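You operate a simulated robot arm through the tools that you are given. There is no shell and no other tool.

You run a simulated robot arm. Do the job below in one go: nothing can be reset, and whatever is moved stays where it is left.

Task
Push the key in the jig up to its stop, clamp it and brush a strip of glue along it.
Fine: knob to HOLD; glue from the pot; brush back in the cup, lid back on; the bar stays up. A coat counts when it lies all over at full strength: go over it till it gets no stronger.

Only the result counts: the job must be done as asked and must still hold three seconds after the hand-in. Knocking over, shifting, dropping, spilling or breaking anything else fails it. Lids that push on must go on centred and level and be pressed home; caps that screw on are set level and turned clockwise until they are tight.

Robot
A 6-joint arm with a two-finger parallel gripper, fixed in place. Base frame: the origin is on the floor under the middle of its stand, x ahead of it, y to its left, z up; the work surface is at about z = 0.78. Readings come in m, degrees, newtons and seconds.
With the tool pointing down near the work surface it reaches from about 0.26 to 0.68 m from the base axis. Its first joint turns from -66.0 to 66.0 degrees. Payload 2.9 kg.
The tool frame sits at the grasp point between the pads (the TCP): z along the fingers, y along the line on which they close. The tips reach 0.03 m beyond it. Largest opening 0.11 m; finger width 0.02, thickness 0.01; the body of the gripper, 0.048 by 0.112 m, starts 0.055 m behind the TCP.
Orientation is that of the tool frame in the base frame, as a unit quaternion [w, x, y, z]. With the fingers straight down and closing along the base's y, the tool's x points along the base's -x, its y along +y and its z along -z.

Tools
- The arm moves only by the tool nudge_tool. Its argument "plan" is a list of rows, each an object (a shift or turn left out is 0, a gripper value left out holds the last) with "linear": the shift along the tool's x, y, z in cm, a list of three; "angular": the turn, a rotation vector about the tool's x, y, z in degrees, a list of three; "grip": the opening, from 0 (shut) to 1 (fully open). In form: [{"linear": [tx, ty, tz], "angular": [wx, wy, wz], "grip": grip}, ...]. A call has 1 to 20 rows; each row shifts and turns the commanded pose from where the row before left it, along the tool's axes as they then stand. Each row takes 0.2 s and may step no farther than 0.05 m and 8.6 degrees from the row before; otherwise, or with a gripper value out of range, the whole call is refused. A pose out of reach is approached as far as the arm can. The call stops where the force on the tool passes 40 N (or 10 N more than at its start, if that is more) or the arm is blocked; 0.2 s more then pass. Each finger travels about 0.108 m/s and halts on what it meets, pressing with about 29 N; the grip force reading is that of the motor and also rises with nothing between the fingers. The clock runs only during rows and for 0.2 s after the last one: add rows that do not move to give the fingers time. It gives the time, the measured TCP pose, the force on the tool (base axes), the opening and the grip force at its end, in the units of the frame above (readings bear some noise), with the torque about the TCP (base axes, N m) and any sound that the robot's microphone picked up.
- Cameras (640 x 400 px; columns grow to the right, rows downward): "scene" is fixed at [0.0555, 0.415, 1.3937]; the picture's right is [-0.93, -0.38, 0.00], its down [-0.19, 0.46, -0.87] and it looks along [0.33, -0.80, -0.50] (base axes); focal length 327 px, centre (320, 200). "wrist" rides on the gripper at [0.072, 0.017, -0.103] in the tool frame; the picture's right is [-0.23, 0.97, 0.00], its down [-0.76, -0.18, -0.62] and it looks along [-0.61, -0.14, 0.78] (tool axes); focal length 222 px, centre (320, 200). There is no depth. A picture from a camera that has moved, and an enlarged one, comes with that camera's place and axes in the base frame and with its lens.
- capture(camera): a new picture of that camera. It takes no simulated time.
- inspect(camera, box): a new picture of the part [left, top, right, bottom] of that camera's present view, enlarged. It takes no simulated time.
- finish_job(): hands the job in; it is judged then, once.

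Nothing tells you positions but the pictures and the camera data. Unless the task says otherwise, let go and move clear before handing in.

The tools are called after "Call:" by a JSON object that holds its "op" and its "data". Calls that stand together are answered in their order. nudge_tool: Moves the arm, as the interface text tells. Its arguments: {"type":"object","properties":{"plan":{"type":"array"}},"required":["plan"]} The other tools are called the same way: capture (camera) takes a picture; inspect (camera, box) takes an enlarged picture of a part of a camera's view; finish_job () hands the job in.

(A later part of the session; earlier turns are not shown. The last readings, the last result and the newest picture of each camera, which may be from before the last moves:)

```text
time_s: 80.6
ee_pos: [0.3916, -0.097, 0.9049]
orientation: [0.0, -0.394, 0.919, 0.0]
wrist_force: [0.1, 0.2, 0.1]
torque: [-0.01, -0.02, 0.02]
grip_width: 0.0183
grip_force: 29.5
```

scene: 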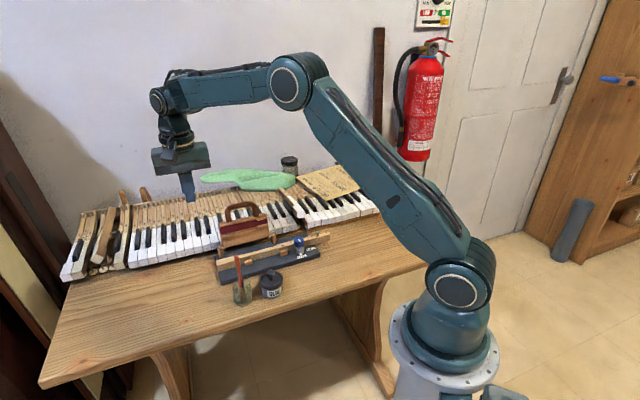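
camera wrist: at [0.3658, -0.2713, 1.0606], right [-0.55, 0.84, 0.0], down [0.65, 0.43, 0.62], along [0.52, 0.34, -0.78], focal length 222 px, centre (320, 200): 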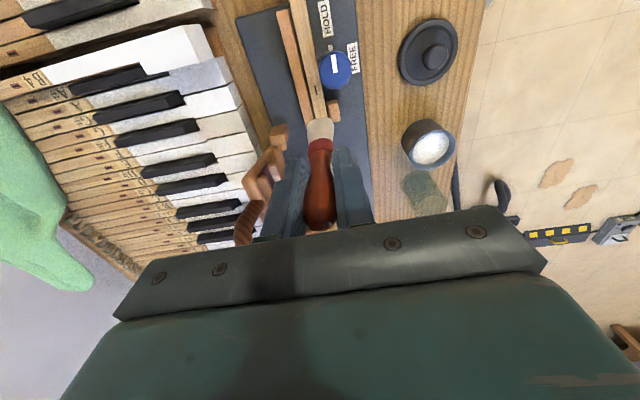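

Call:
{"op": "nudge_tool", "data": {"plan": [{"linear": [0, 0, 0.1]}, {"linear": [0, 0, 0]}, {"linear": [0, 0, -1.6]}, {"linear": [0, 0, -2.5]}, {"linear": [0, 0, -3.2]}, {"linear": [0, 0, 0]}, {"linear": [0, 0, 0]}]}}

Call:
{"op": "inspect", "data": {"camera": "scene", "box": [225, 225, 305, 305]}}

```text
time_s: 82.2
ee_pos: [0.3916, -0.0956, 0.978]
orientation: [0.0, -0.394, 0.919, -0.001]
wrist_force: [0.3, -0.1, 0.4]
torque: [0.02, 0.04, 0.0]
grip_width: 0.0181
grip_force: 28.4
```

```text
5.00 times, centred on (265, 265) of scene
camera zoom: at [0.0555, 0.415, 1.3937], right [-0.93, -0.38, 0.0], down [-0.19, 0.46, -0.87], along [0.33, -0.8, -0.5], focal length 1633 px, centre (595, -125)
```

zoom: 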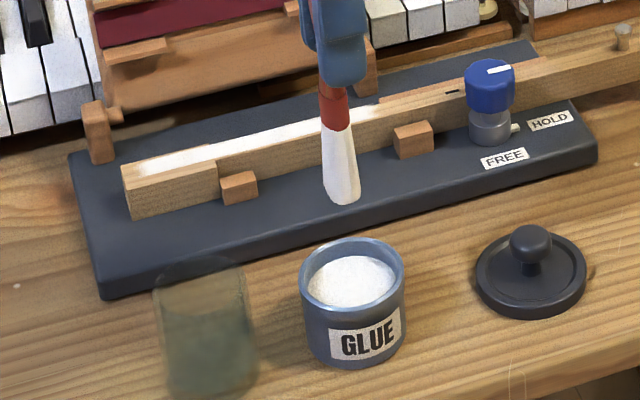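

The brush is loaded. Third pass: back to the head end, light press, same stroke.

Call:
{"op": "nudge_tool", "data": {"plan": [{"linear": [-2.89, -3.95, 0]}, {"linear": [-2.89, -3.95, 0]}, {"linear": [-2.89, -3.96, 0]}, {"linear": [0, 0, 0]}, {"linear": [0, 0, 3]}, {"linear": [0, 0, 2]}, {"linear": [0, 0, 0.55]}, {"linear": [0, 0, 0]}]}}

```text
time_s: 84.0
ee_pos: [0.5367, -0.1142, 0.9224]
orientation: [0.0, -0.393, 0.919, -0.001]
wrist_force: [-0.9, 0.1, -1.0]
torque: [0.02, 0.02, -0.01]
grip_width: 0.0182
grip_force: 29.4
```

Call:
{"op": "nudge_tool", "data": {"plan": [{"linear": [0, 0, 0.12]}, {"linear": [0.3, 0.004, 0]}, {"linear": [0.4, 0.005, 0]}, {"linear": [0.5, 0.007, 0]}, {"linear": [0.6, 0.008, 0]}, {"linear": [0.7, 0.009, 0]}, {"linear": [0.7, 0.009, 0]}, {"linear": [0.7, 0.009, 0]}, {"linear": [0.7, 0.009, 0]}]}}

Call:
{"op": "inspect", "data": {"camera": "scene", "box": [220, 225, 280, 275]}}

```text
time_s: 86.0
ee_pos: [0.5054, -0.1469, 0.9221]
orientation: [0.0, -0.394, 0.919, 0.0]
wrist_force: [6.8, 6.5, 9.2]
torque: [0.62, -0.69, -0.04]
grip_width: 0.0182
grip_force: 28.9
```

```text
8.00 times, centred on (250, 250) of scene
camera zoom: at [0.0555, 0.4152, 1.3936], right [-0.93, -0.38, 0.0], down [-0.19, 0.46, -0.87], along [0.33, -0.8, -0.5], focal length 2612 px, centre (880, -200)
```

zoom: 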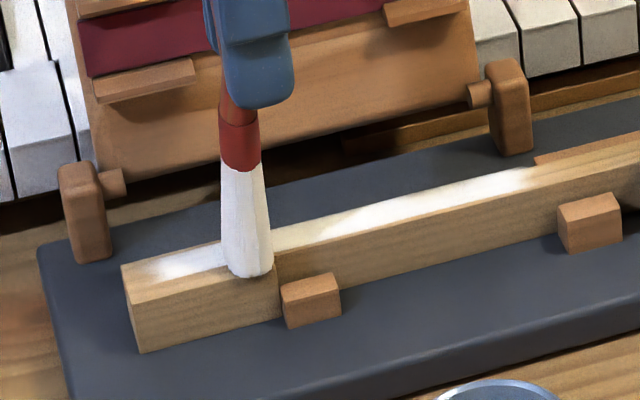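

The brush tip now trails behind the hand, so the brush has pivoted a little in the grip. I'll lift off and check the tilt.

Call:
{"op": "nudge_tool", "data": {"plan": [{"linear": [0, 0, -1]}, {"linear": [0, 0, -2]}, {"linear": [0, 0, 0]}]}}

Call:
{"op": "inspect", "data": {"camera": "scene", "box": [215, 205, 285, 275]}}

Call:
{"op": "inspect", "data": {"camera": "wrist", "box": [240, 60, 400, 240]}}

```text
time_s: 86.8
ee_pos: [0.5033, -0.1485, 0.9522]
orientation: [0.0, -0.394, 0.919, 0.001]
wrist_force: [0.5, 0.4, -0.2]
torque: [-0.06, 0.01, -0.01]
grip_width: 0.0181
grip_force: 28.8
```

```text
5.71 times, centred on (250, 240) of scene
camera zoom: at [0.0555, 0.415, 1.3937], right [-0.93, -0.38, 0.0], down [-0.19, 0.46, -0.87], along [0.33, -0.8, -0.5], focal length 1866 px, centre (720, -29)
```

zoom: 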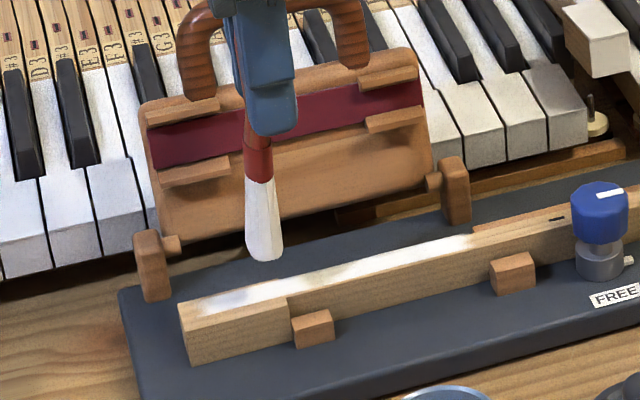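

```text
2.22 times, centred on (320, 150) of wrist
camera zoom: at [0.4404, -0.1904, 1.0542], right [-0.55, 0.84, 0.0], down [0.65, 0.43, 0.62], along [0.52, 0.34, -0.78], focal length 494 px, centre (320, 311)
```

zoom: 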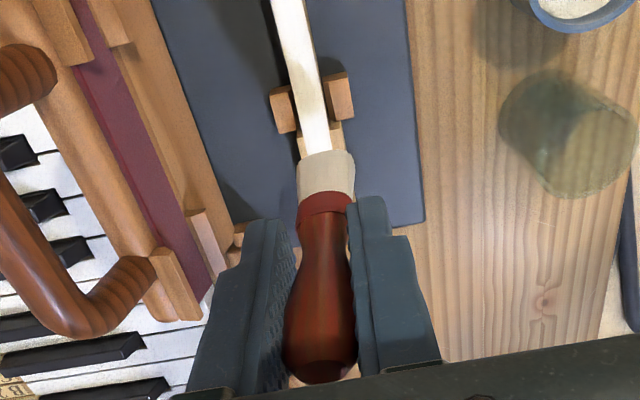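

Call:
{"op": "inspect", "data": {"camera": "scene", "box": [224, 238, 259, 265]}}

Call:
{"op": "inspect", "data": {"camera": "scene", "box": [250, 230, 285, 257]}}

Call:
{"op": "inspect", "data": {"camera": "wrist", "box": [270, 50, 350, 150]}}

```text
14.81 times, centred on (242, 252) of scene
camera zoom: at [0.0555, 0.415, 1.3937], right [-0.93, -0.38, 0.0], down [-0.19, 0.46, -0.87], along [0.33, -0.8, -0.5], focal length 4838 px, centre (1483, -563)
```

zoom: 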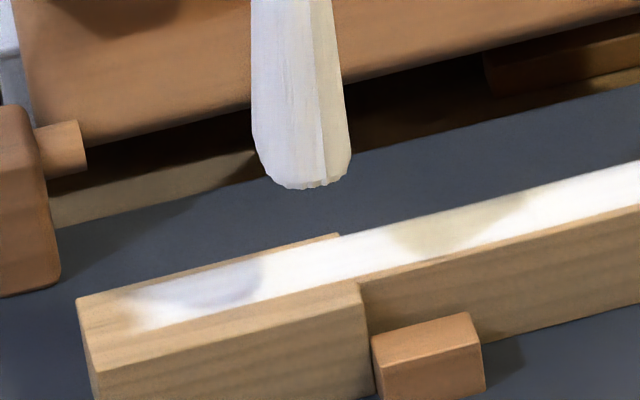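

```text
14.81 times, centred on (268, 244) of scene
camera zoom: at [0.0555, 0.415, 1.3937], right [-0.93, -0.38, 0.0], down [-0.19, 0.46, -0.87], along [0.33, -0.8, -0.5], focal length 4838 px, centre (1098, -444)
```

zoom: 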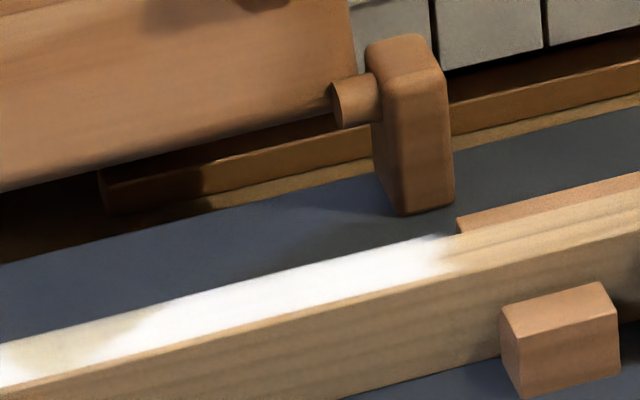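

```text
4.00 times, centred on (310, 100) of wrist
camera zoom: at [0.4404, -0.1904, 1.0542], right [-0.55, 0.84, 0.0], down [0.65, 0.43, 0.62], along [0.52, 0.34, -0.78], focal length 888 px, centre (360, 600)
```

zoom: 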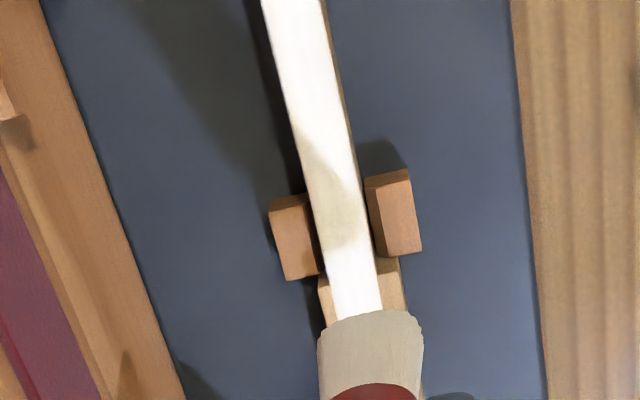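

The dull patches are only shadows; the coat itself is white throughout. I'll tip the tool 6° so the brush is upright again, then finish the third pass starting on the head.

Call:
{"op": "nudge_tool", "data": {"plan": [{"angular": [0, 6, 0]}, {"linear": [-2.98, -0.04, -0.31]}, {"linear": [-0.21, 0, 1.99]}, {"linear": [-0.073, 0, 0.7]}, {"linear": [0, 0, 0]}]}}

Call:
{"op": "inspect", "data": {"camera": "scene", "box": [215, 205, 285, 275]}}

Call:
{"op": "inspect", "data": {"camera": "wrist", "box": [240, 60, 400, 240]}}

```text
time_s: 88.0
ee_pos: [0.5248, -0.1255, 0.9255]
orientation: [-0.048, -0.393, 0.918, -0.019]
wrist_force: [-0.4, 0.2, -0.3]
torque: [0.01, 0.01, 0.02]
grip_width: 0.0183
grip_force: 29.2
```

```text
5.71 times, centred on (250, 240) of scene
camera zoom: at [0.0555, 0.415, 1.3937], right [-0.93, -0.38, 0.0], down [-0.19, 0.46, -0.87], along [0.33, -0.8, -0.5], focal length 1866 px, centre (720, -29)
```

zoom: 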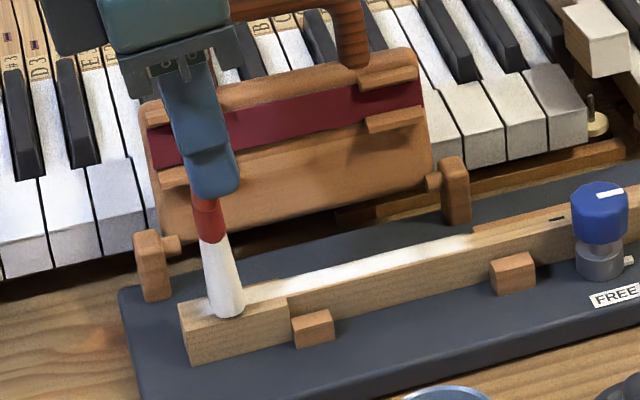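

```text
2.22 times, centred on (320, 150) of wrist
camera zoom: at [0.4704, -0.1608, 1.0346], right [-0.55, 0.84, -0.02], down [0.7, 0.47, 0.54], along [0.46, 0.28, -0.84], focal length 494 px, centre (320, 311)
```

zoom: 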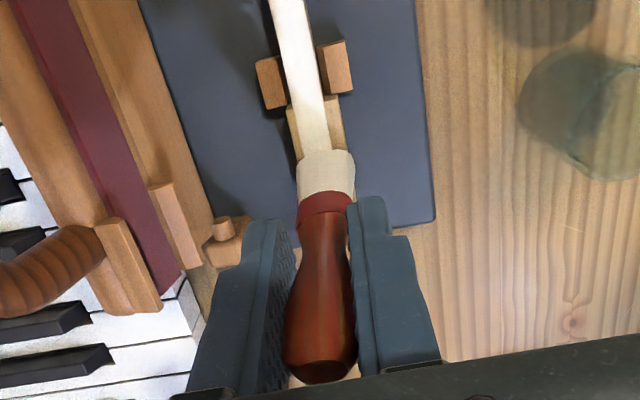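

The brush is upright again. I'll lower to a light contact.

Call:
{"op": "nudge_tool", "data": {"plan": [{"linear": [-0.016, 0, 0.15]}, {"linear": [-0.01, 0, 0.1]}, {"linear": [0, 0, 0]}]}}

```text
time_s: 88.8
ee_pos: [0.5247, -0.1257, 0.9213]
orientation: [-0.049, -0.393, 0.918, -0.021]
wrist_force: [0.1, 0.5, 0.1]
torque: [-0.04, -0.03, -0.02]
grip_width: 0.0181
grip_force: 28.6
```

Call:
{"op": "nudge_tool", "data": {"plan": [{"linear": [-0.01, 0, 0.1]}, {"linear": [0, 0, 0]}]}}

```text
time_s: 89.4
ee_pos: [0.5248, -0.1259, 0.9207]
orientation: [-0.047, -0.393, 0.918, -0.021]
wrist_force: [-2.0, 2.3, 8.7]
torque: [0.15, 0.11, 0.01]
grip_width: 0.0184
grip_force: 29.2
```

Contact is made. I'll ease up slightly and stroke the whole strip toward the knob.

Call:
{"op": "nudge_tool", "data": {"plan": [{"linear": [0.3, 0.004, -0.02]}, {"linear": [0.696, 0.009, 0.073]}, {"linear": [0.696, 0.009, 0.073]}, {"linear": [0.696, 0.009, 0.073]}, {"linear": [0.696, 0.009, 0.073]}, {"linear": [0.696, 0.009, 0.073]}, {"linear": [0.696, 0.009, 0.073]}, {"linear": [0.696, 0.009, 0.073]}]}}

Call:
{"op": "inspect", "data": {"camera": "scene", "box": [220, 215, 290, 275]}}

```text
time_s: 91.2
ee_pos: [0.4888, -0.1626, 0.9208]
orientation: [-0.047, -0.393, 0.918, -0.022]
wrist_force: [4.8, 4.9, 18.1]
torque: [0.58, -0.57, 0.03]
grip_width: 0.0182
grip_force: 28.7
```

```text
6.67 times, centred on (255, 245) of scene
camera zoom: at [0.0553, 0.4152, 1.3936], right [-0.93, -0.38, 0.0], down [-0.19, 0.46, -0.87], along [0.33, -0.8, -0.5], focal length 2177 px, centre (753, -100)
```

zoom: 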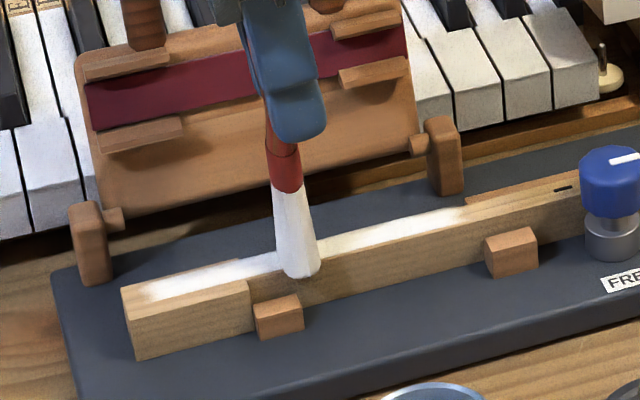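

The press is heavier than I want (18 N), so I'll lighten it while going on.

Call:
{"op": "nudge_tool", "data": {"plan": [{"linear": [0.012, 0, -0.12]}, {"linear": [0.696, 0.009, 0.073]}, {"linear": [0.696, 0.009, 0.073]}, {"linear": [0.696, 0.009, 0.073]}, {"linear": [0.696, 0.009, 0.073]}, {"linear": [0.696, 0.009, 0.073]}]}}

Call:
{"op": "inspect", "data": {"camera": "scene", "box": [220, 215, 310, 275]}}

```text
time_s: 92.6
ee_pos: [0.4631, -0.1879, 0.9219]
orientation: [-0.048, -0.394, 0.917, -0.021]
wrist_force: [0.5, -0.9, -0.1]
torque: [0.03, -0.02, -0.01]
grip_width: 0.0183
grip_force: 28.9
```

```text
6.67 times, centred on (265, 245) of scene
camera zoom: at [0.0555, 0.415, 1.3937], right [-0.93, -0.38, 0.0], down [-0.19, 0.46, -0.87], along [0.33, -0.8, -0.5], focal length 2177 px, centre (687, -100)
```

zoom: 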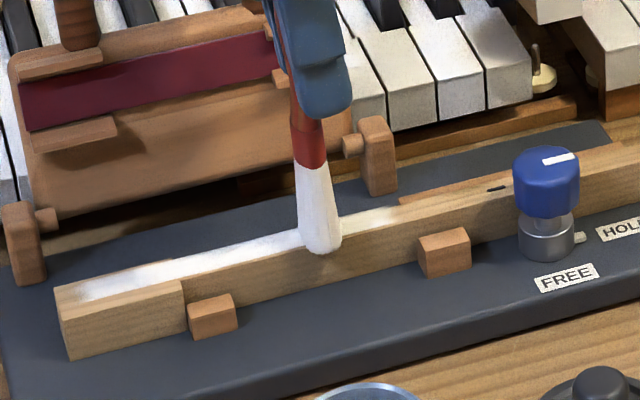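

Call:
{"op": "nudge_tool", "data": {"plan": [{"linear": [-0.008, 0, 0.08]}, {"linear": [0, 0, 0]}]}}

```text
time_s: 93.2
ee_pos: [0.4647, -0.1883, 0.9211]
orientation: [-0.048, -0.394, 0.918, -0.021]
wrist_force: [0.1, 0.4, -0.3]
torque: [-0.04, 0.02, 0.0]
grip_width: 0.0181
grip_force: 29.2
```

Call:
{"op": "nudge_tool", "data": {"plan": [{"linear": [-0.008, 0, 0.08]}, {"linear": [0, 0, 0]}]}}

```text
time_s: 93.8
ee_pos: [0.4637, -0.1886, 0.9204]
orientation: [-0.048, -0.393, 0.918, -0.021]
wrist_force: [-1.3, -0.6, 5.8]
torque: [0.02, 0.01, 0.01]
grip_width: 0.0182
grip_force: 28.9
```

I'll step back about 4 cm and redo the stretch where contact was lost, then carry on to the end of the strip.

Call:
{"op": "nudge_tool", "data": {"plan": [{"linear": [0.042, 0, -0.4]}, {"linear": [-4.18, -0.055, -0.44]}, {"linear": [0, 0, 0]}, {"linear": [-0.04, 0, 0.38]}, {"linear": [0, 0, 0]}, {"linear": [0.696, 0.009, 0.073]}, {"linear": [0.696, 0.009, 0.073]}]}}

```text
time_s: 95.4
ee_pos: [0.4836, -0.167, 0.9202]
orientation: [-0.047, -0.394, 0.918, -0.022]
wrist_force: [1.7, 1.4, 5.0]
torque: [0.24, -0.2, 0.0]
grip_width: 0.0181
grip_force: 28.8
```

The press is a good 5 N here, so I'll continue to the strip's end.

Call:
{"op": "nudge_tool", "data": {"plan": [{"linear": [0.696, 0.009, 0.073]}, {"linear": [0.696, 0.009, 0.073]}, {"linear": [0.696, 0.009, 0.073]}, {"linear": [0.696, 0.009, 0.073]}, {"linear": [0.696, 0.009, 0.073]}, {"linear": [0.696, 0.009, 0.073]}]}}

Call:
{"op": "inspect", "data": {"camera": "scene", "box": [220, 215, 310, 275]}}

```text
time_s: 96.8
ee_pos: [0.4532, -0.1982, 0.9204]
orientation: [-0.049, -0.393, 0.918, -0.02]
wrist_force: [0.5, 0.4, 2.0]
torque: [0.11, 0.0, -0.04]
grip_width: 0.0184
grip_force: 29.3
```

```text
6.67 times, centred on (265, 245) of scene
camera zoom: at [0.0555, 0.415, 1.3937], right [-0.93, -0.38, 0.0], down [-0.19, 0.46, -0.87], along [0.33, -0.8, -0.5], focal length 2177 px, centre (687, -100)
```

zoom: 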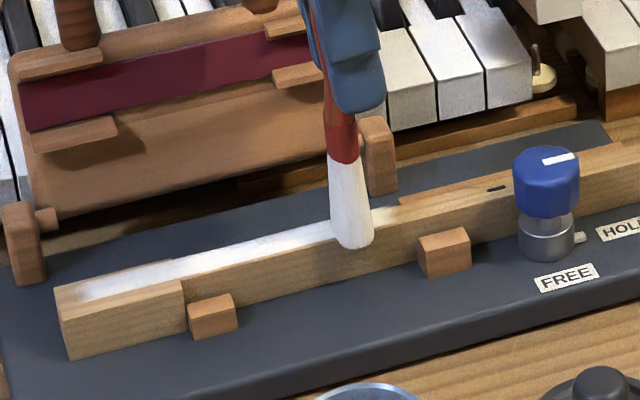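

Call:
{"op": "nudge_tool", "data": {"plan": [{"linear": [0.696, 0.009, 0.1]}, {"linear": [0.696, 0.009, 0.09]}, {"linear": [0.696, 0.009, 0.08]}, {"linear": [0.696, 0.009, 0.073]}, {"linear": [0.696, 0.009, 0.073]}, {"linear": [0.4, 0.005, 0.042]}]}}

Call:
{"op": "inspect", "data": {"camera": "scene", "box": [220, 215, 310, 275]}}

```text
time_s: 98.2
ee_pos: [0.4266, -0.2262, 0.9202]
orientation: [-0.048, -0.394, 0.918, -0.021]
wrist_force: [-1.3, -0.3, 0.1]
torque: [0.0, 0.0, 0.0]
grip_width: 0.0181
grip_force: 29.4
```

```text
6.67 times, centred on (265, 245) of scene
camera zoom: at [0.0555, 0.415, 1.3937], right [-0.93, -0.38, 0.0], down [-0.19, 0.46, -0.87], along [0.33, -0.8, -0.5], focal length 2177 px, centre (687, -100)
```

zoom: 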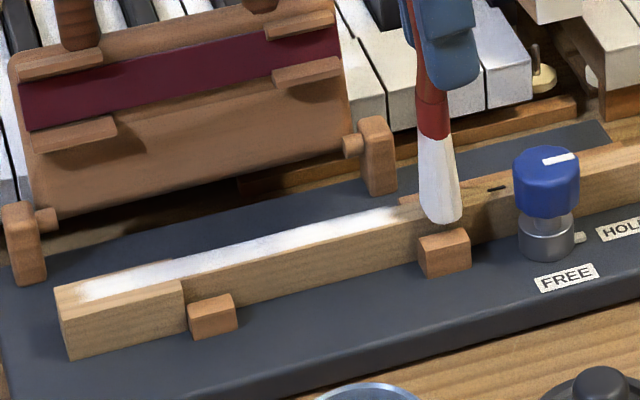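

I'll lift, move aside over the pot and inspect the coat without the brush's shadow.

Call:
{"op": "nudge_tool", "data": {"plan": [{"linear": [0.2, 0, -1.99]}, {"linear": [0.31, 0, -2.98]}, {"angular": [0, -6, 0]}, {"linear": [-2.3, 3.88, 0]}, {"linear": [-2.3, 3.88, 0]}, {"linear": [-2.3, 3.88, 0]}, {"linear": [0, 0, 0]}]}}

Call:
{"op": "inspect", "data": {"camera": "scene", "box": [224, 240, 254, 265]}}

Call:
{"op": "inspect", "data": {"camera": "scene", "box": [250, 235, 280, 260]}}

Call:
{"op": "inspect", "data": {"camera": "wrist", "box": [215, 60, 315, 200]}}

```text
time_s: 99.8
ee_pos: [0.3916, -0.0942, 0.9698]
orientation: [0.0, -0.394, 0.919, 0.0]
wrist_force: [0.0, -0.8, 0.0]
torque: [0.0, 0.02, 0.03]
grip_width: 0.0179
grip_force: 29.0
```

```text
16.00 times, centred on (239, 252) of scene
camera zoom: at [0.0555, 0.415, 1.3937], right [-0.93, -0.38, 0.0], down [-0.19, 0.46, -0.87], along [0.33, -0.8, -0.5], focal length 5225 px, centre (1616, -640)
```

zoom: 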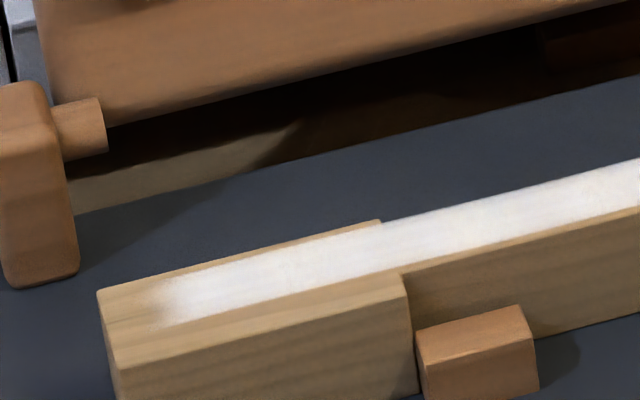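

```text
16.00 times, centred on (265, 248) of scene
camera zoom: at [0.0555, 0.415, 1.3937], right [-0.93, -0.38, 0.0], down [-0.19, 0.46, -0.87], along [0.33, -0.8, -0.5], focal length 5225 px, centre (1200, -560)
```

zoom: 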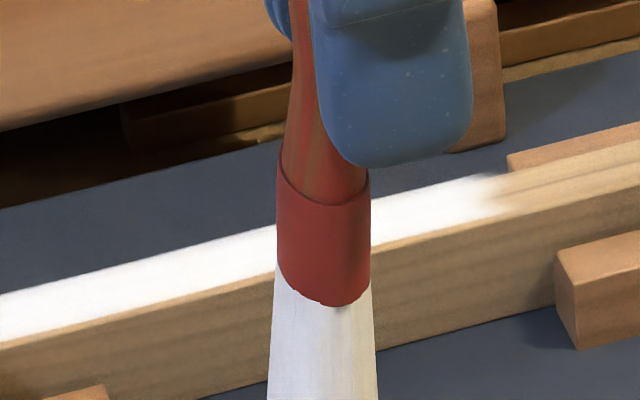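

```text
2.86 times, centred on (265, 130) of wrist
camera zoom: at [0.3288, -0.1382, 1.0721], right [-0.55, 0.84, 0.0], down [0.65, 0.43, 0.62], along [0.52, 0.34, -0.78], focal length 635 px, centre (477, 400)
```

zoom: 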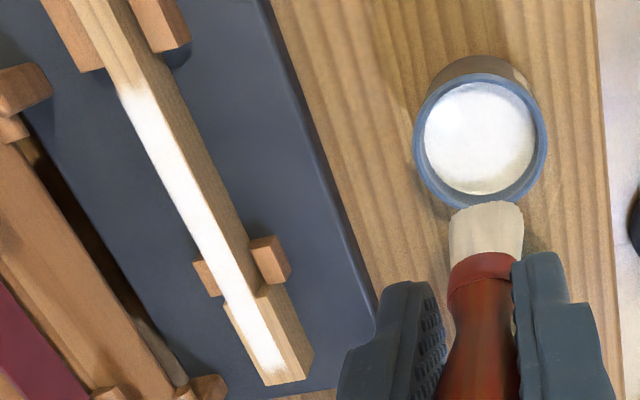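

The third pass looks no whiter than the second on the head, so the coat is at or very near full strength. To be sure, especially at both ends, I'll do one more loaded pass, righting the brush before the dip.

Call:
{"op": "nudge_tool", "data": {"plan": [{"angular": [0, 6, 0]}, {"linear": [0.1, -0.15, 0]}, {"linear": [-0.209, 0, 1.989]}, {"linear": [-0.209, 0, 1.989]}, {"linear": [-0.157, 0, 1.492]}, {"linear": [-0.094, 0, 0.895]}, {"linear": [0, 0, 0]}]}}

Call:
{"op": "inspect", "data": {"camera": "wrist", "box": [280, 80, 380, 180]}}

Call:
{"op": "inspect", "data": {"camera": "scene", "box": [235, 230, 305, 300]}}

```text
time_s: 101.4
ee_pos: [0.3899, -0.097, 0.9085]
orientation: [-0.048, -0.393, 0.918, -0.021]
wrist_force: [0.0, 0.1, -0.7]
torque: [0.02, 0.02, 0.02]
grip_width: 0.018
grip_force: 29.1
```

```text
4.00 times, centred on (330, 130) of wrist
camera zoom: at [0.3357, -0.1313, 1.0176], right [-0.55, 0.84, -0.02], down [0.7, 0.47, 0.54], along [0.46, 0.28, -0.84], focal length 888 px, centre (280, 480)
```

zoom: 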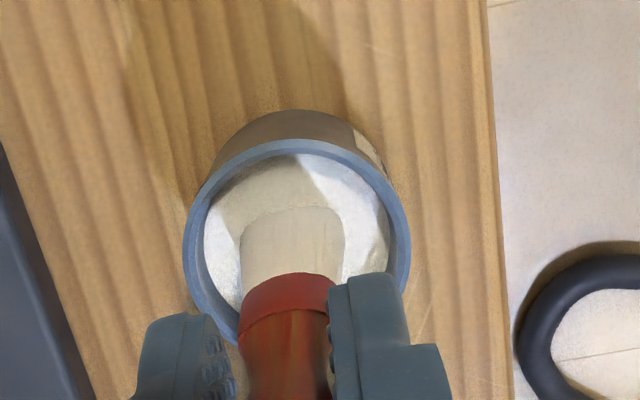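

```text
5.71 times, centred on (270, 265) of scene
camera zoom: at [0.0555, 0.415, 1.3937], right [-0.93, -0.38, 0.0], down [-0.19, 0.46, -0.87], along [0.33, -0.8, -0.5], focal length 1866 px, centre (606, -171)
```

zoom: 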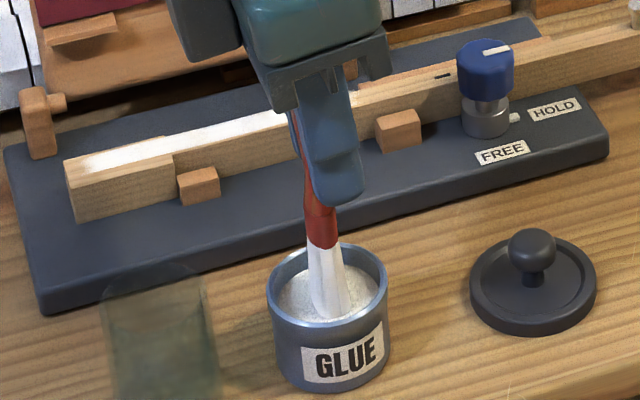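

Call:
{"op": "nudge_tool", "data": {"plan": [{"linear": [-0.031, 0, 0.298]}, {"linear": [-0.016, 0, 0.149]}, {"linear": [0, 0, 0]}]}}

```text
time_s: 102.2
ee_pos: [0.3905, -0.0983, 0.9024]
orientation: [-0.047, -0.393, 0.918, -0.021]
wrist_force: [-1.2, 0.6, 7.9]
torque: [0.13, -0.03, -0.01]
grip_width: 0.0181
grip_force: 28.9
```

Call:
{"op": "nudge_tool", "data": {"plan": [{"linear": [0.157, 0, -1.492]}, {"linear": [0.251, 0, -2.387]}, {"linear": [0.345, 0, -3.282]}, {"linear": [0, 0, 0]}, {"linear": [0, 0, 0]}, {"linear": [-2.62, -3.94, -0.275]}, {"linear": [-2.62, -3.94, -0.275]}, {"linear": [-2.62, -3.94, -0.275]}, {"linear": [0, 0, 0]}, {"linear": [-0.314, 0, 2.984]}, {"linear": [-0.188, 0, 1.79]}, {"linear": [0, 0, 0]}]}}

Call:
{"op": "inspect", "data": {"camera": "wrist", "box": [260, 60, 380, 180]}}

Call:
{"op": "inspect", "data": {"camera": "scene", "box": [215, 215, 275, 275]}}

```text
time_s: 104.8
ee_pos: [0.5296, -0.1222, 0.9284]
orientation: [-0.049, -0.393, 0.918, -0.021]
wrist_force: [0.3, -0.1, -0.3]
torque: [-0.02, -0.01, 0.0]
grip_width: 0.0181
grip_force: 29.3
```

```text
3.33 times, centred on (320, 120) of wrist
camera zoom: at [0.475, -0.1561, 1.0382], right [-0.55, 0.84, -0.02], down [0.7, 0.47, 0.54], along [0.46, 0.28, -0.84], focal length 740 px, centre (320, 467)
```

zoom: 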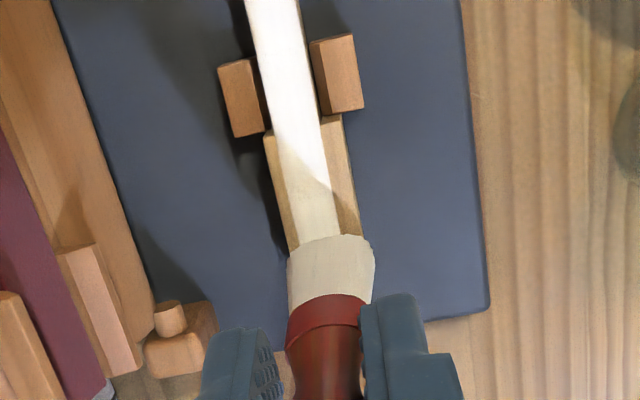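

```text
6.67 times, centred on (245, 245) of scene
camera zoom: at [0.0555, 0.415, 1.3937], right [-0.93, -0.38, 0.0], down [-0.19, 0.46, -0.87], along [0.33, -0.8, -0.5], focal length 2177 px, centre (820, -100)
```

zoom: 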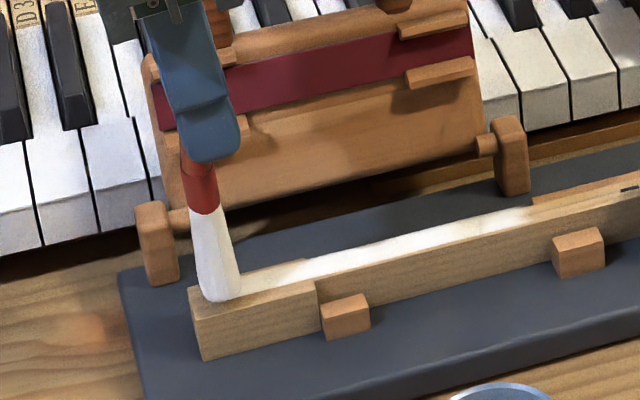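

Call:
{"op": "nudge_tool", "data": {"plan": [{"linear": [0, -0.2, 0]}, {"linear": [-0.052, 0, 0.497]}, {"linear": [-0.021, 0, 0.199]}, {"linear": [0, 0, 0]}]}}

```text
time_s: 105.8
ee_pos: [0.5314, -0.1235, 0.9198]
orientation: [-0.047, -0.394, 0.918, -0.021]
wrist_force: [-0.1, -0.1, 4.8]
torque: [0.1, 0.0, 0.02]
grip_width: 0.018
grip_force: 28.9
```

Contact is 4.8 N. Fourth pass now.

Call:
{"op": "nudge_tool", "data": {"plan": [{"linear": [0.498, 0.006, 0.052]}, {"linear": [0.598, 0.008, 0.063]}, {"linear": [0.696, 0.009, 0.073]}, {"linear": [0.696, 0.009, 0.073]}, {"linear": [0.696, 0.009, 0.073]}, {"linear": [0.696, 0.009, 0.073]}]}}

```text
time_s: 107.2
ee_pos: [0.5057, -0.152, 0.9208]
orientation: [-0.048, -0.394, 0.918, -0.02]
wrist_force: [3.8, 4.4, 12.9]
torque: [0.5, -0.44, -0.06]
grip_width: 0.0181
grip_force: 29.2
```

Call:
{"op": "nudge_tool", "data": {"plan": [{"linear": [0.7, 0.009, 0.035]}, {"linear": [0.696, 0.009, 0.073]}, {"linear": [0.696, 0.009, 0.073]}, {"linear": [0.696, 0.009, 0.073]}, {"linear": [0.696, 0.009, 0.073]}]}}

```text
time_s: 108.4
ee_pos: [0.48, -0.1767, 0.9198]
orientation: [-0.048, -0.393, 0.918, -0.02]
wrist_force: [2.7, 1.6, 7.3]
torque: [0.23, -0.22, -0.02]
grip_width: 0.0185
grip_force: 29.2
```

Call:
{"op": "nudge_tool", "data": {"plan": [{"linear": [0.696, 0.009, 0.073]}, {"linear": [0.696, 0.009, 0.073]}, {"linear": [0.696, 0.009, 0.073]}, {"linear": [0.696, 0.009, 0.073]}, {"linear": [0.696, 0.009, 0.08]}]}}

```text
time_s: 109.6
ee_pos: [0.4544, -0.203, 0.9208]
orientation: [-0.047, -0.393, 0.918, -0.022]
wrist_force: [4.9, 4.5, 14.1]
torque: [0.46, -0.44, -0.04]
grip_width: 0.0182
grip_force: 29.0
```

Call:
{"op": "nudge_tool", "data": {"plan": [{"linear": [0.7, 0.009, 0.03]}, {"linear": [0.696, 0.009, 0.073]}, {"linear": [0.696, 0.009, 0.073]}, {"linear": [0.696, 0.009, 0.073]}, {"linear": [0.4, 0.005, 0.042]}]}}

Call:
{"op": "inspect", "data": {"camera": "scene", "box": [220, 215, 310, 275]}}

```text
time_s: 110.8
ee_pos: [0.4322, -0.2238, 0.9202]
orientation: [-0.048, -0.393, 0.918, -0.02]
wrist_force: [1.8, 1.9, 7.3]
torque: [0.24, -0.29, -0.02]
grip_width: 0.0181
grip_force: 28.6
```

```text
6.67 times, centred on (265, 245) of scene
camera zoom: at [0.0555, 0.4151, 1.3936], right [-0.93, -0.38, 0.0], down [-0.19, 0.46, -0.87], along [0.33, -0.8, -0.5], focal length 2177 px, centre (687, -100)
```

zoom: 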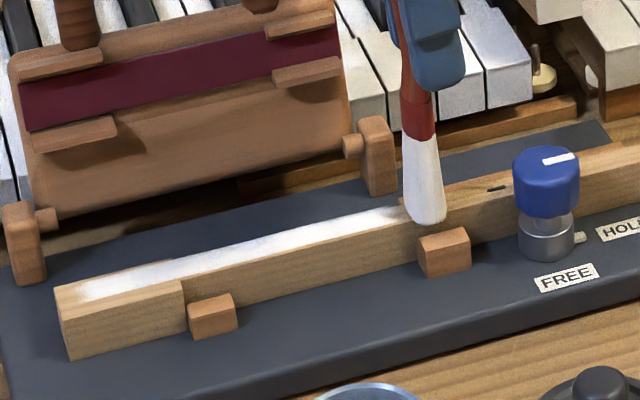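

Contact held over the whole fourth pass. I'll lift and compare the coat and the key's position once more.

Call:
{"op": "nudge_tool", "data": {"plan": [{"linear": [0.157, 0, -1.492]}, {"linear": [0.314, 0, -2.984]}, {"linear": [0.26, 0, -2.486]}, {"linear": [0, 4.5, 0]}, {"linear": [0, 4.5, 0]}, {"linear": [0, 0, 0]}]}}

Call:
{"op": "inspect", "data": {"camera": "scene", "box": [224, 240, 254, 265]}}

Call:
{"op": "inspect", "data": {"camera": "scene", "box": [250, 235, 280, 260]}}

Call:
{"op": "inspect", "data": {"camera": "wrist", "box": [180, 40, 340, 200]}}

Call:
{"op": "inspect", "data": {"camera": "scene", "box": [270, 220, 330, 265]}}

```text
time_s: 112.2
ee_pos: [0.3662, -0.1615, 0.993]
orientation: [-0.048, -0.394, 0.918, -0.02]
wrist_force: [-0.1, -0.5, -0.4]
torque: [0.01, 0.0, -0.02]
grip_width: 0.0178
grip_force: 28.9
```

```text
16.00 times, centred on (239, 252) of scene
camera zoom: at [0.0555, 0.415, 1.3937], right [-0.93, -0.38, 0.0], down [-0.19, 0.46, -0.87], along [0.33, -0.8, -0.5], focal length 5225 px, centre (1616, -640)
```

zoom: 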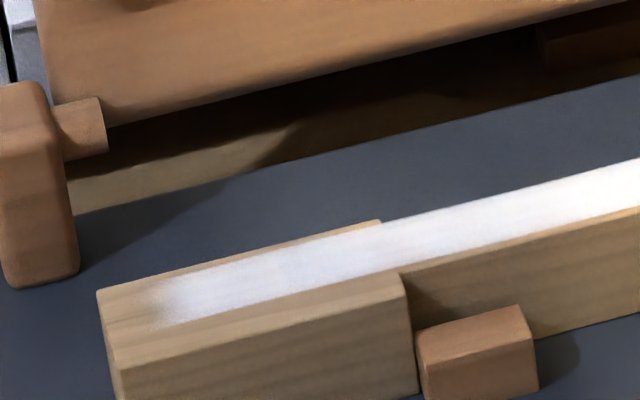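

```text
16.00 times, centred on (265, 248) of scene
camera zoom: at [0.0555, 0.415, 1.3937], right [-0.93, -0.38, 0.0], down [-0.19, 0.46, -0.87], along [0.33, -0.8, -0.5], focal length 5225 px, centre (1200, -560)
```

zoom: 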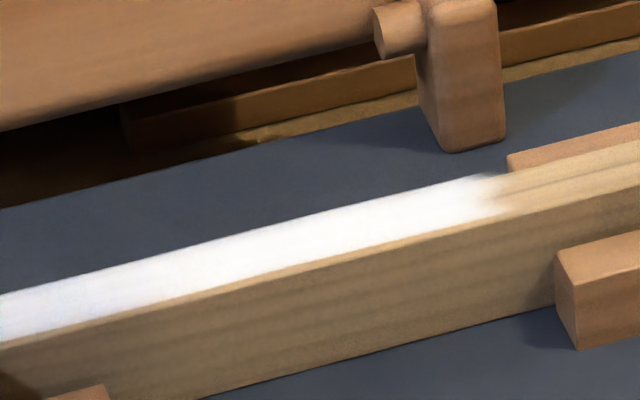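

```text
2.50 times, centred on (260, 120) of wrist
camera zoom: at [0.3115, -0.1961, 1.1023], right [-0.55, 0.84, -0.02], down [0.7, 0.47, 0.54], along [0.46, 0.28, -0.84], focal length 555 px, centre (470, 400)
```

zoom: 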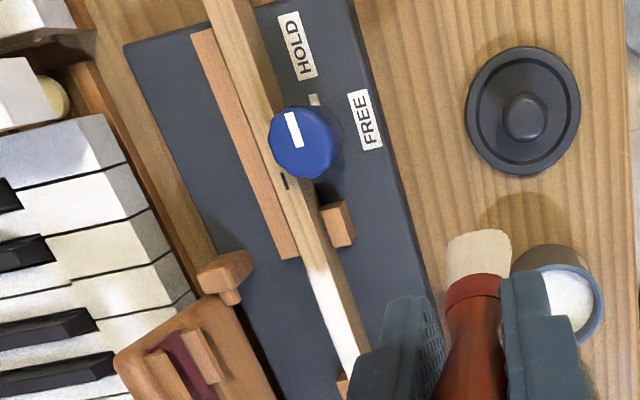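

```text
8.89 times, centred on (300, 242) of scene
camera zoom: at [0.0555, 0.415, 1.3937], right [-0.93, -0.38, 0.0], down [-0.19, 0.46, -0.87], along [0.33, -0.8, -0.5], focal length 2903 px, centre (498, -178)
```

zoom: 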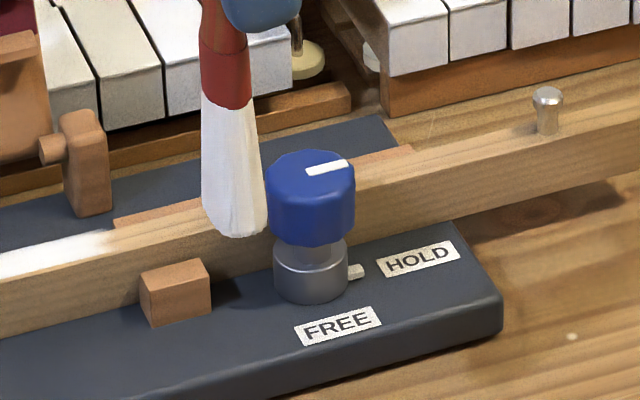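

The coat shows no further change, so it's at full strength, and the jig and key haven't moved. Now I'll carry the brush back above the cup.

Call:
{"op": "nudge_tool", "data": {"plan": [{"linear": [-4.575, 0.89, -0.48]}, {"linear": [-4.575, 0.89, -0.48]}, {"linear": [-4.57, 0.89, -0.48]}, {"linear": [0, 0, 0]}, {"linear": [0, 0, 0]}]}}

Call:
{"op": "inspect", "data": {"camera": "wrist", "box": [220, 40, 420, 240]}}

Call:
{"op": "inspect", "data": {"camera": "scene", "box": [215, 205, 295, 310]}}

```text
time_s: 113.4
ee_pos: [0.4437, -0.0428, 0.9904]
orientation: [-0.049, -0.394, 0.918, -0.021]
wrist_force: [-0.7, -0.3, -0.2]
torque: [0.03, 0.02, 0.0]
grip_width: 0.0182
grip_force: 29.3
```

```text
2.00 times, centred on (320, 140) of wrist
camera zoom: at [0.3894, -0.0775, 1.1011], right [-0.55, 0.84, -0.02], down [0.7, 0.47, 0.54], along [0.46, 0.28, -0.84], focal length 444 px, centre (320, 320)
```

zoom: 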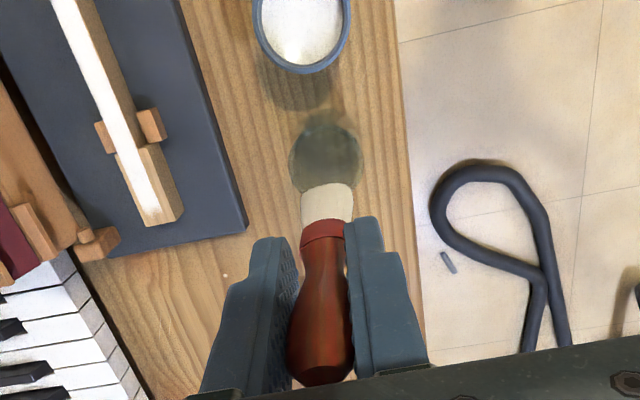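

```text
3.81 times, centred on (255, 258) of scene
camera zoom: at [0.0555, 0.415, 1.3937], right [-0.93, -0.38, 0.0], down [-0.19, 0.46, -0.87], along [0.33, -0.8, -0.5], focal length 1244 px, centre (568, -19)
```

zoom: 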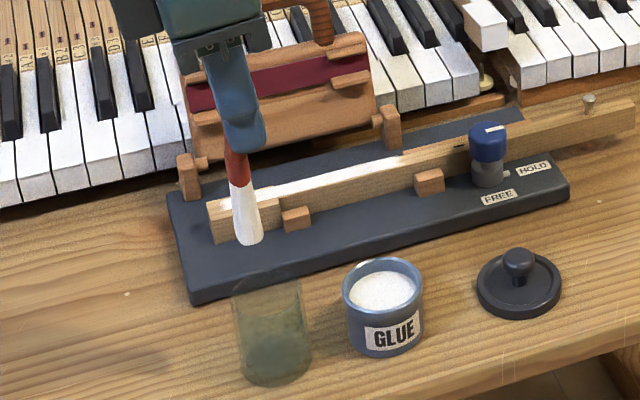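

The brush tip sits about 3 mm off the hand's axis, so I'll trim the tilt by 2° to bring it over the cup's centre, then lower it until the tip just enters the cup.

Call:
{"op": "nudge_tool", "data": {"plan": [{"angular": [0, -2, 0]}, {"linear": [-0.14, 0, 1.995]}, {"linear": [-0.14, 0, 1.995]}, {"linear": [0, 0, 0]}]}}

Call:
{"op": "inspect", "data": {"camera": "wrist", "box": [260, 60, 380, 200]}}

Call:
{"op": "inspect", "data": {"camera": "scene", "box": [220, 235, 280, 310]}}

```text
time_s: 114.4
ee_pos: [0.4452, -0.0444, 0.9505]
orientation: [-0.032, -0.394, 0.919, -0.014]
wrist_force: [-0.7, -0.1, 0.3]
torque: [-0.01, 0.04, -0.01]
grip_width: 0.0181
grip_force: 28.5
```

```text
2.86 times, centred on (320, 130) of wrist
camera zoom: at [0.3873, -0.0818, 1.0583], right [-0.55, 0.84, -0.02], down [0.68, 0.46, 0.57], along [0.48, 0.3, -0.82], focal length 635 px, centre (320, 400)
```

zoom: 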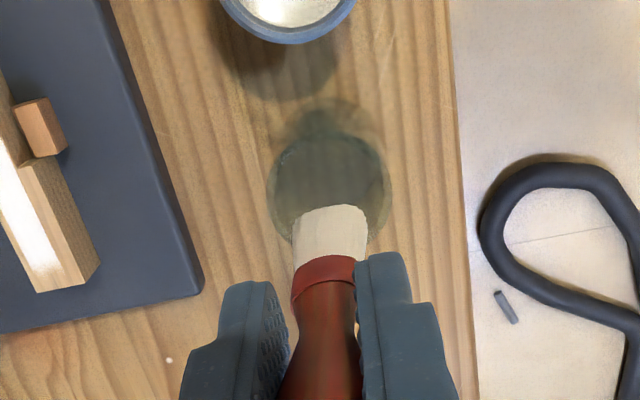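

```text
5.33 times, centred on (250, 272) of scene
camera zoom: at [0.0555, 0.415, 1.3937], right [-0.93, -0.38, 0.0], down [-0.19, 0.46, -0.87], along [0.33, -0.8, -0.5], focal length 1742 px, centre (693, -187)
```

zoom: 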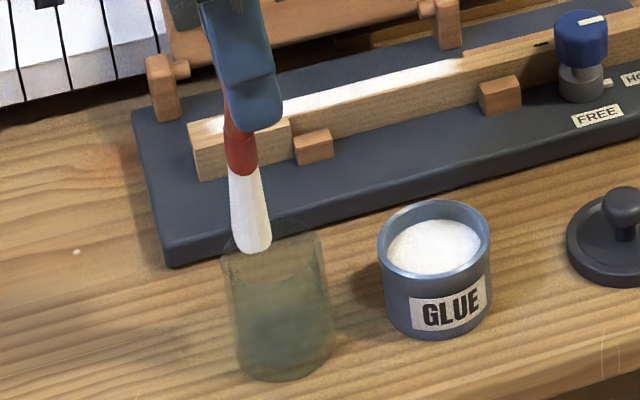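

The brush is upright now, but its tip is about 8 mm past the cup's centre (toward the key's head direction). I'll shift it back and re-check before going in.

Call:
{"op": "nudge_tool", "data": {"plan": [{"linear": [0.748, 0, 0.052]}, {"linear": [0, 0, 0]}, {"linear": [0, 0, 0]}]}}

Call:
{"op": "inspect", "data": {"camera": "wrist", "box": [260, 60, 380, 200]}}

Call:
{"op": "inspect", "data": {"camera": "scene", "box": [220, 235, 280, 310]}}

```text
time_s: 115.2
ee_pos: [0.4382, -0.051, 0.9511]
orientation: [-0.033, -0.393, 0.919, -0.014]
wrist_force: [0.2, -0.3, -0.1]
torque: [0.01, -0.03, 0.01]
grip_width: 0.018
grip_force: 28.8
```

```text
2.86 times, centred on (320, 130) of wrist
camera zoom: at [0.3814, -0.0877, 1.059], right [-0.55, 0.84, -0.02], down [0.68, 0.46, 0.57], along [0.48, 0.3, -0.82], focal length 635 px, centre (320, 400)
```

zoom: 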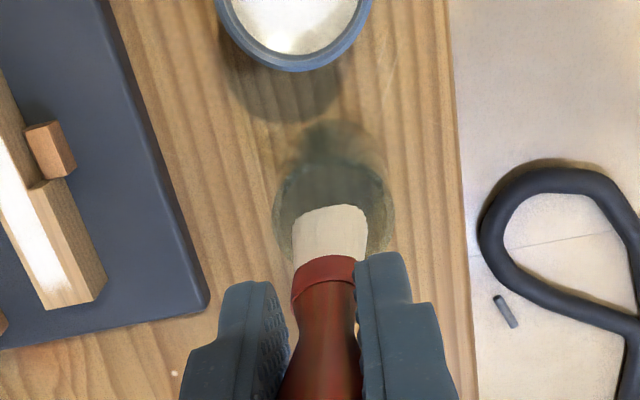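

```text
5.33 times, centred on (250, 272) of scene
camera zoom: at [0.0555, 0.415, 1.3937], right [-0.93, -0.38, 0.0], down [-0.19, 0.46, -0.87], along [0.33, -0.8, -0.5], focal length 1742 px, centre (693, -187)
```

zoom: 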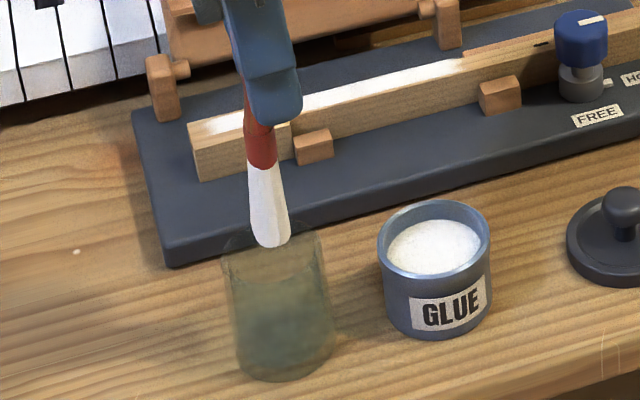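

The tip is now over the cup's centre in both views. I'll lower it down to near the cup's floor.

Call:
{"op": "nudge_tool", "data": {"plan": [{"linear": [-0.105, 0, 1.496]}, {"linear": [-0.105, 0, 1.496]}, {"linear": [-0.105, 0, 1.496]}, {"linear": [-0.063, 0, 0.898]}, {"linear": [0, 0, 0]}]}}

Call:
{"op": "inspect", "data": {"camera": "scene", "box": [220, 235, 280, 310]}}

Call:
{"op": "inspect", "data": {"camera": "wrist", "box": [260, 60, 380, 200]}}

```text
time_s: 116.4
ee_pos: [0.4378, -0.0507, 0.8967]
orientation: [-0.032, -0.394, 0.919, -0.013]
wrist_force: [-0.2, 0.8, -0.9]
torque: [-0.01, 0.03, -0.01]
grip_width: 0.018
grip_force: 29.1
```

```text
5.33 times, centred on (250, 272) of scene
camera zoom: at [0.0555, 0.415, 1.3937], right [-0.93, -0.38, 0.0], down [-0.19, 0.46, -0.87], along [0.33, -0.8, -0.5], focal length 1742 px, centre (693, -187)
```

zoom: 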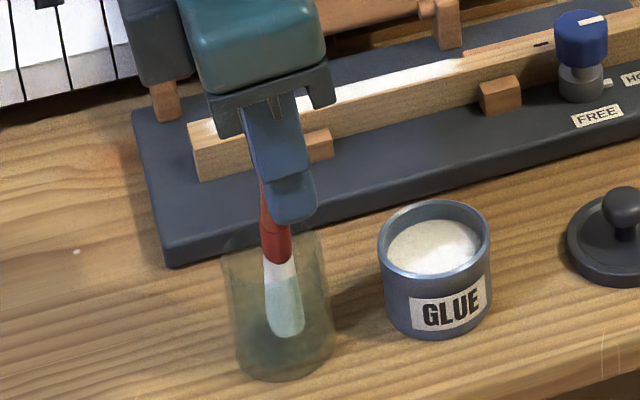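

```text
2.86 times, centred on (320, 130) of wrist
camera zoom: at [0.381, -0.0875, 1.0049], right [-0.55, 0.84, -0.02], down [0.68, 0.46, 0.57], along [0.48, 0.3, -0.82], focal length 635 px, centre (320, 400)
```

zoom: 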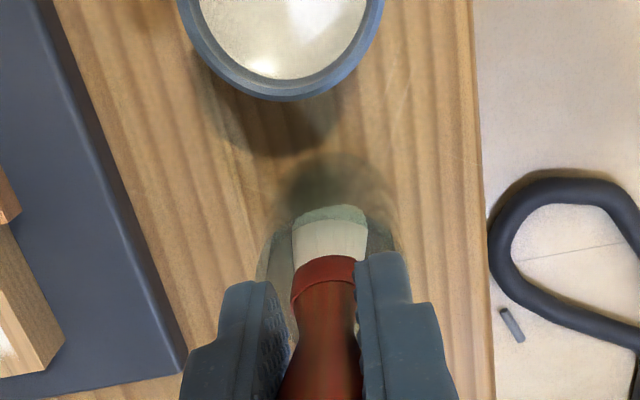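

Call:
{"op": "nudge_tool", "data": {"plan": [{"linear": [-0.021, 0, 0.3]}, {"linear": [-0.014, 0, 0.2]}, {"linear": [0, 0, 0]}]}}

```text
time_s: 117.2
ee_pos: [0.4375, -0.052, 0.8915]
orientation: [-0.032, -0.394, 0.919, -0.014]
wrist_force: [-0.6, 0.2, -0.3]
torque: [0.0, 0.0, 0.03]
grip_width: 0.018
grip_force: 29.4
```

Call:
{"op": "nudge_tool", "data": {"plan": [{"linear": [-0.014, 0, 0.2]}, {"linear": [0, 0, 0]}]}}

```text
time_s: 117.8
ee_pos: [0.4379, -0.05, 0.8888]
orientation: [-0.032, -0.394, 0.919, -0.014]
wrist_force: [-0.2, 0.1, -1.0]
torque: [-0.02, 0.01, -0.01]
grip_width: 0.0182
grip_force: 29.5
```

Call:
{"op": "nudge_tool", "data": {"plan": [{"linear": [-0.014, 0, 0.2]}, {"linear": [0, 0, 0]}]}}

Call:
{"op": "inspect", "data": {"camera": "scene", "box": [220, 235, 280, 310]}}

```text
time_s: 118.4
ee_pos: [0.4387, -0.0509, 0.8889]
orientation: [-0.032, -0.394, 0.918, -0.015]
wrist_force: [-2.3, 0.1, 11.9]
torque: [-0.01, 0.23, 0.0]
grip_width: 0.0184
grip_force: 29.3
```

```text
5.33 times, centred on (250, 272) of scene
camera zoom: at [0.0553, 0.415, 1.3937], right [-0.93, -0.38, 0.0], down [-0.19, 0.46, -0.87], along [0.33, -0.8, -0.5], focal length 1742 px, centre (693, -187)
```

zoom: 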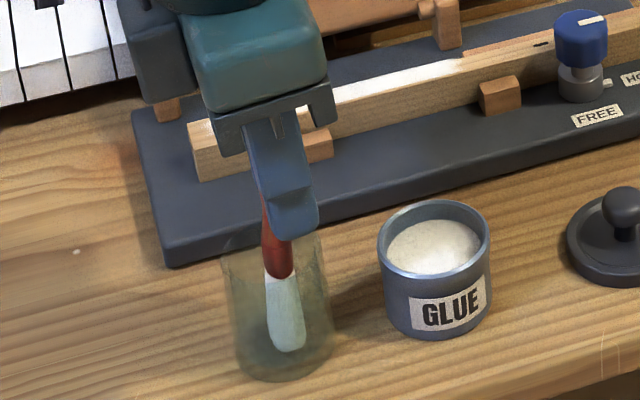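

The brush stands on the cup's floor. I'll relax the pressure and open the fingers.

Call:
{"op": "nudge_tool", "data": {"plan": [{"linear": [0.008, 0, -0.12]}, {"grip": 0.22}, {"grip": 0.3}, {"grip": 0.45}, {"linear": [0, 0, 0]}, {"linear": [0, 0, 0]}]}}

Call:
{"op": "inspect", "data": {"camera": "scene", "box": [220, 225, 280, 310]}}

Call:
{"op": "inspect", "data": {"camera": "wrist", "box": [240, 60, 400, 240]}}

```text
time_s: 119.8
ee_pos: [0.4377, -0.05, 0.889]
orientation: [-0.032, -0.394, 0.919, -0.014]
wrist_force: [-0.4, -0.2, 0.0]
torque: [-0.01, 0.0, -0.02]
grip_width: 0.0497
grip_force: 0.1
```

```text
4.71 times, centred on (250, 268) of scene
camera zoom: at [0.0555, 0.415, 1.3937], right [-0.93, -0.38, 0.0], down [-0.19, 0.46, -0.87], along [0.33, -0.8, -0.5], focal length 1537 px, centre (649, -118)
```

zoom: 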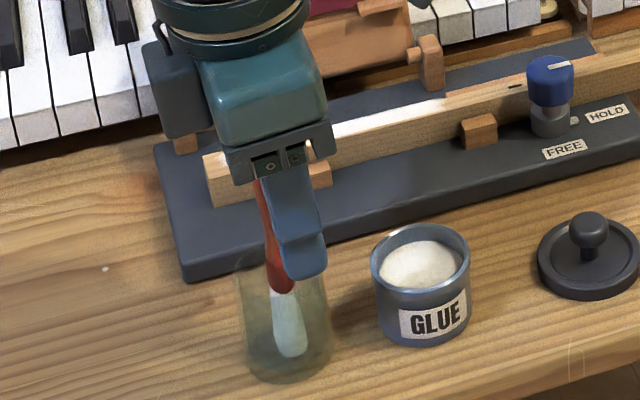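

```text
2.22 times, centred on (320, 150) of wrist
camera zoom: at [0.3807, -0.0873, 0.9961], right [-0.55, 0.84, -0.02], down [0.68, 0.46, 0.57], along [0.48, 0.3, -0.82], focal length 494 px, centre (320, 311)
```

zoom: 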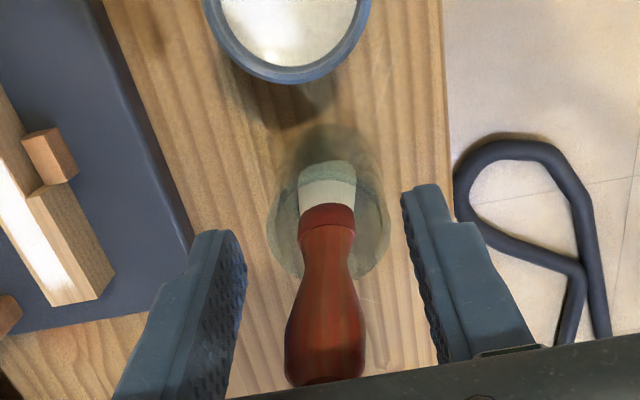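

The brush stays in the cup on its own. I'll rise clear of it and check that it stands.

Call:
{"op": "nudge_tool", "data": {"plan": [{"linear": [0.14, 0, -1.995]}, {"linear": [0.21, 0, -2.993]}, {"linear": [0.21, 0, -2.993]}, {"linear": [0.14, 0, -1.995]}, {"angular": [0, -4, 0]}, {"linear": [0, 0, 0]}, {"linear": [0, 0, 0]}]}}

Call:
{"op": "inspect", "data": {"camera": "scene", "box": [215, 215, 315, 310]}}

Call:
{"op": "inspect", "data": {"camera": "wrist", "box": [220, 30, 420, 220]}}

```text
time_s: 121.4
ee_pos: [0.4376, -0.0501, 0.9899]
orientation: [0.001, -0.394, 0.919, 0.001]
wrist_force: [0.1, 0.1, -0.1]
torque: [-0.01, 0.0, -0.04]
grip_width: 0.0495
grip_force: 0.0
```

```text
4.21 times, centred on (265, 262) of scene
camera zoom: at [0.0555, 0.415, 1.3937], right [-0.93, -0.38, 0.0], down [-0.19, 0.46, -0.87], along [0.33, -0.8, -0.5], focal length 1375 px, centre (552, -63)
```

zoom: 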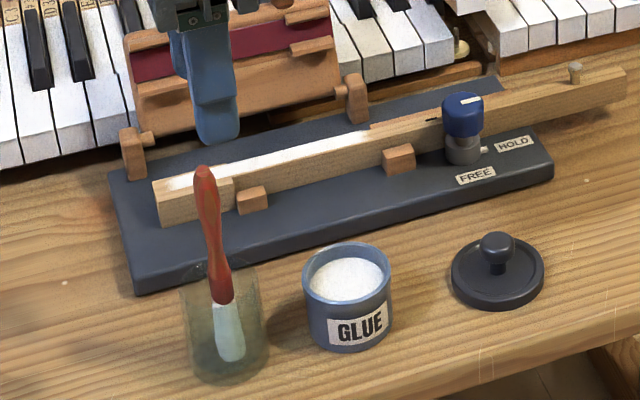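

```text
2.11 times, centred on (320, 125) of wrist
camera zoom: at [0.3754, -0.0921, 1.0923], right [-0.55, 0.84, 0.0], down [0.65, 0.43, 0.62], along [0.52, 0.34, -0.78], focal length 468 px, centre (320, 358)
```

zoom: 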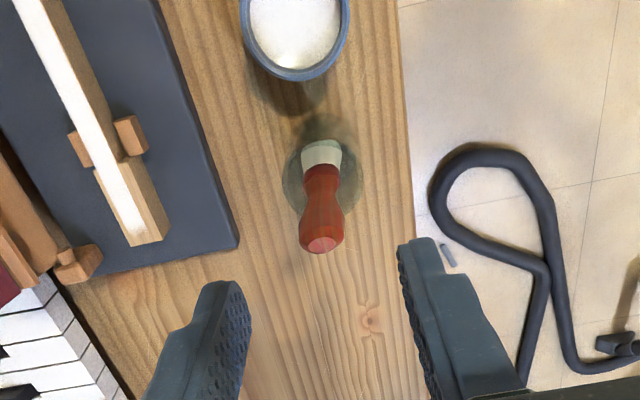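

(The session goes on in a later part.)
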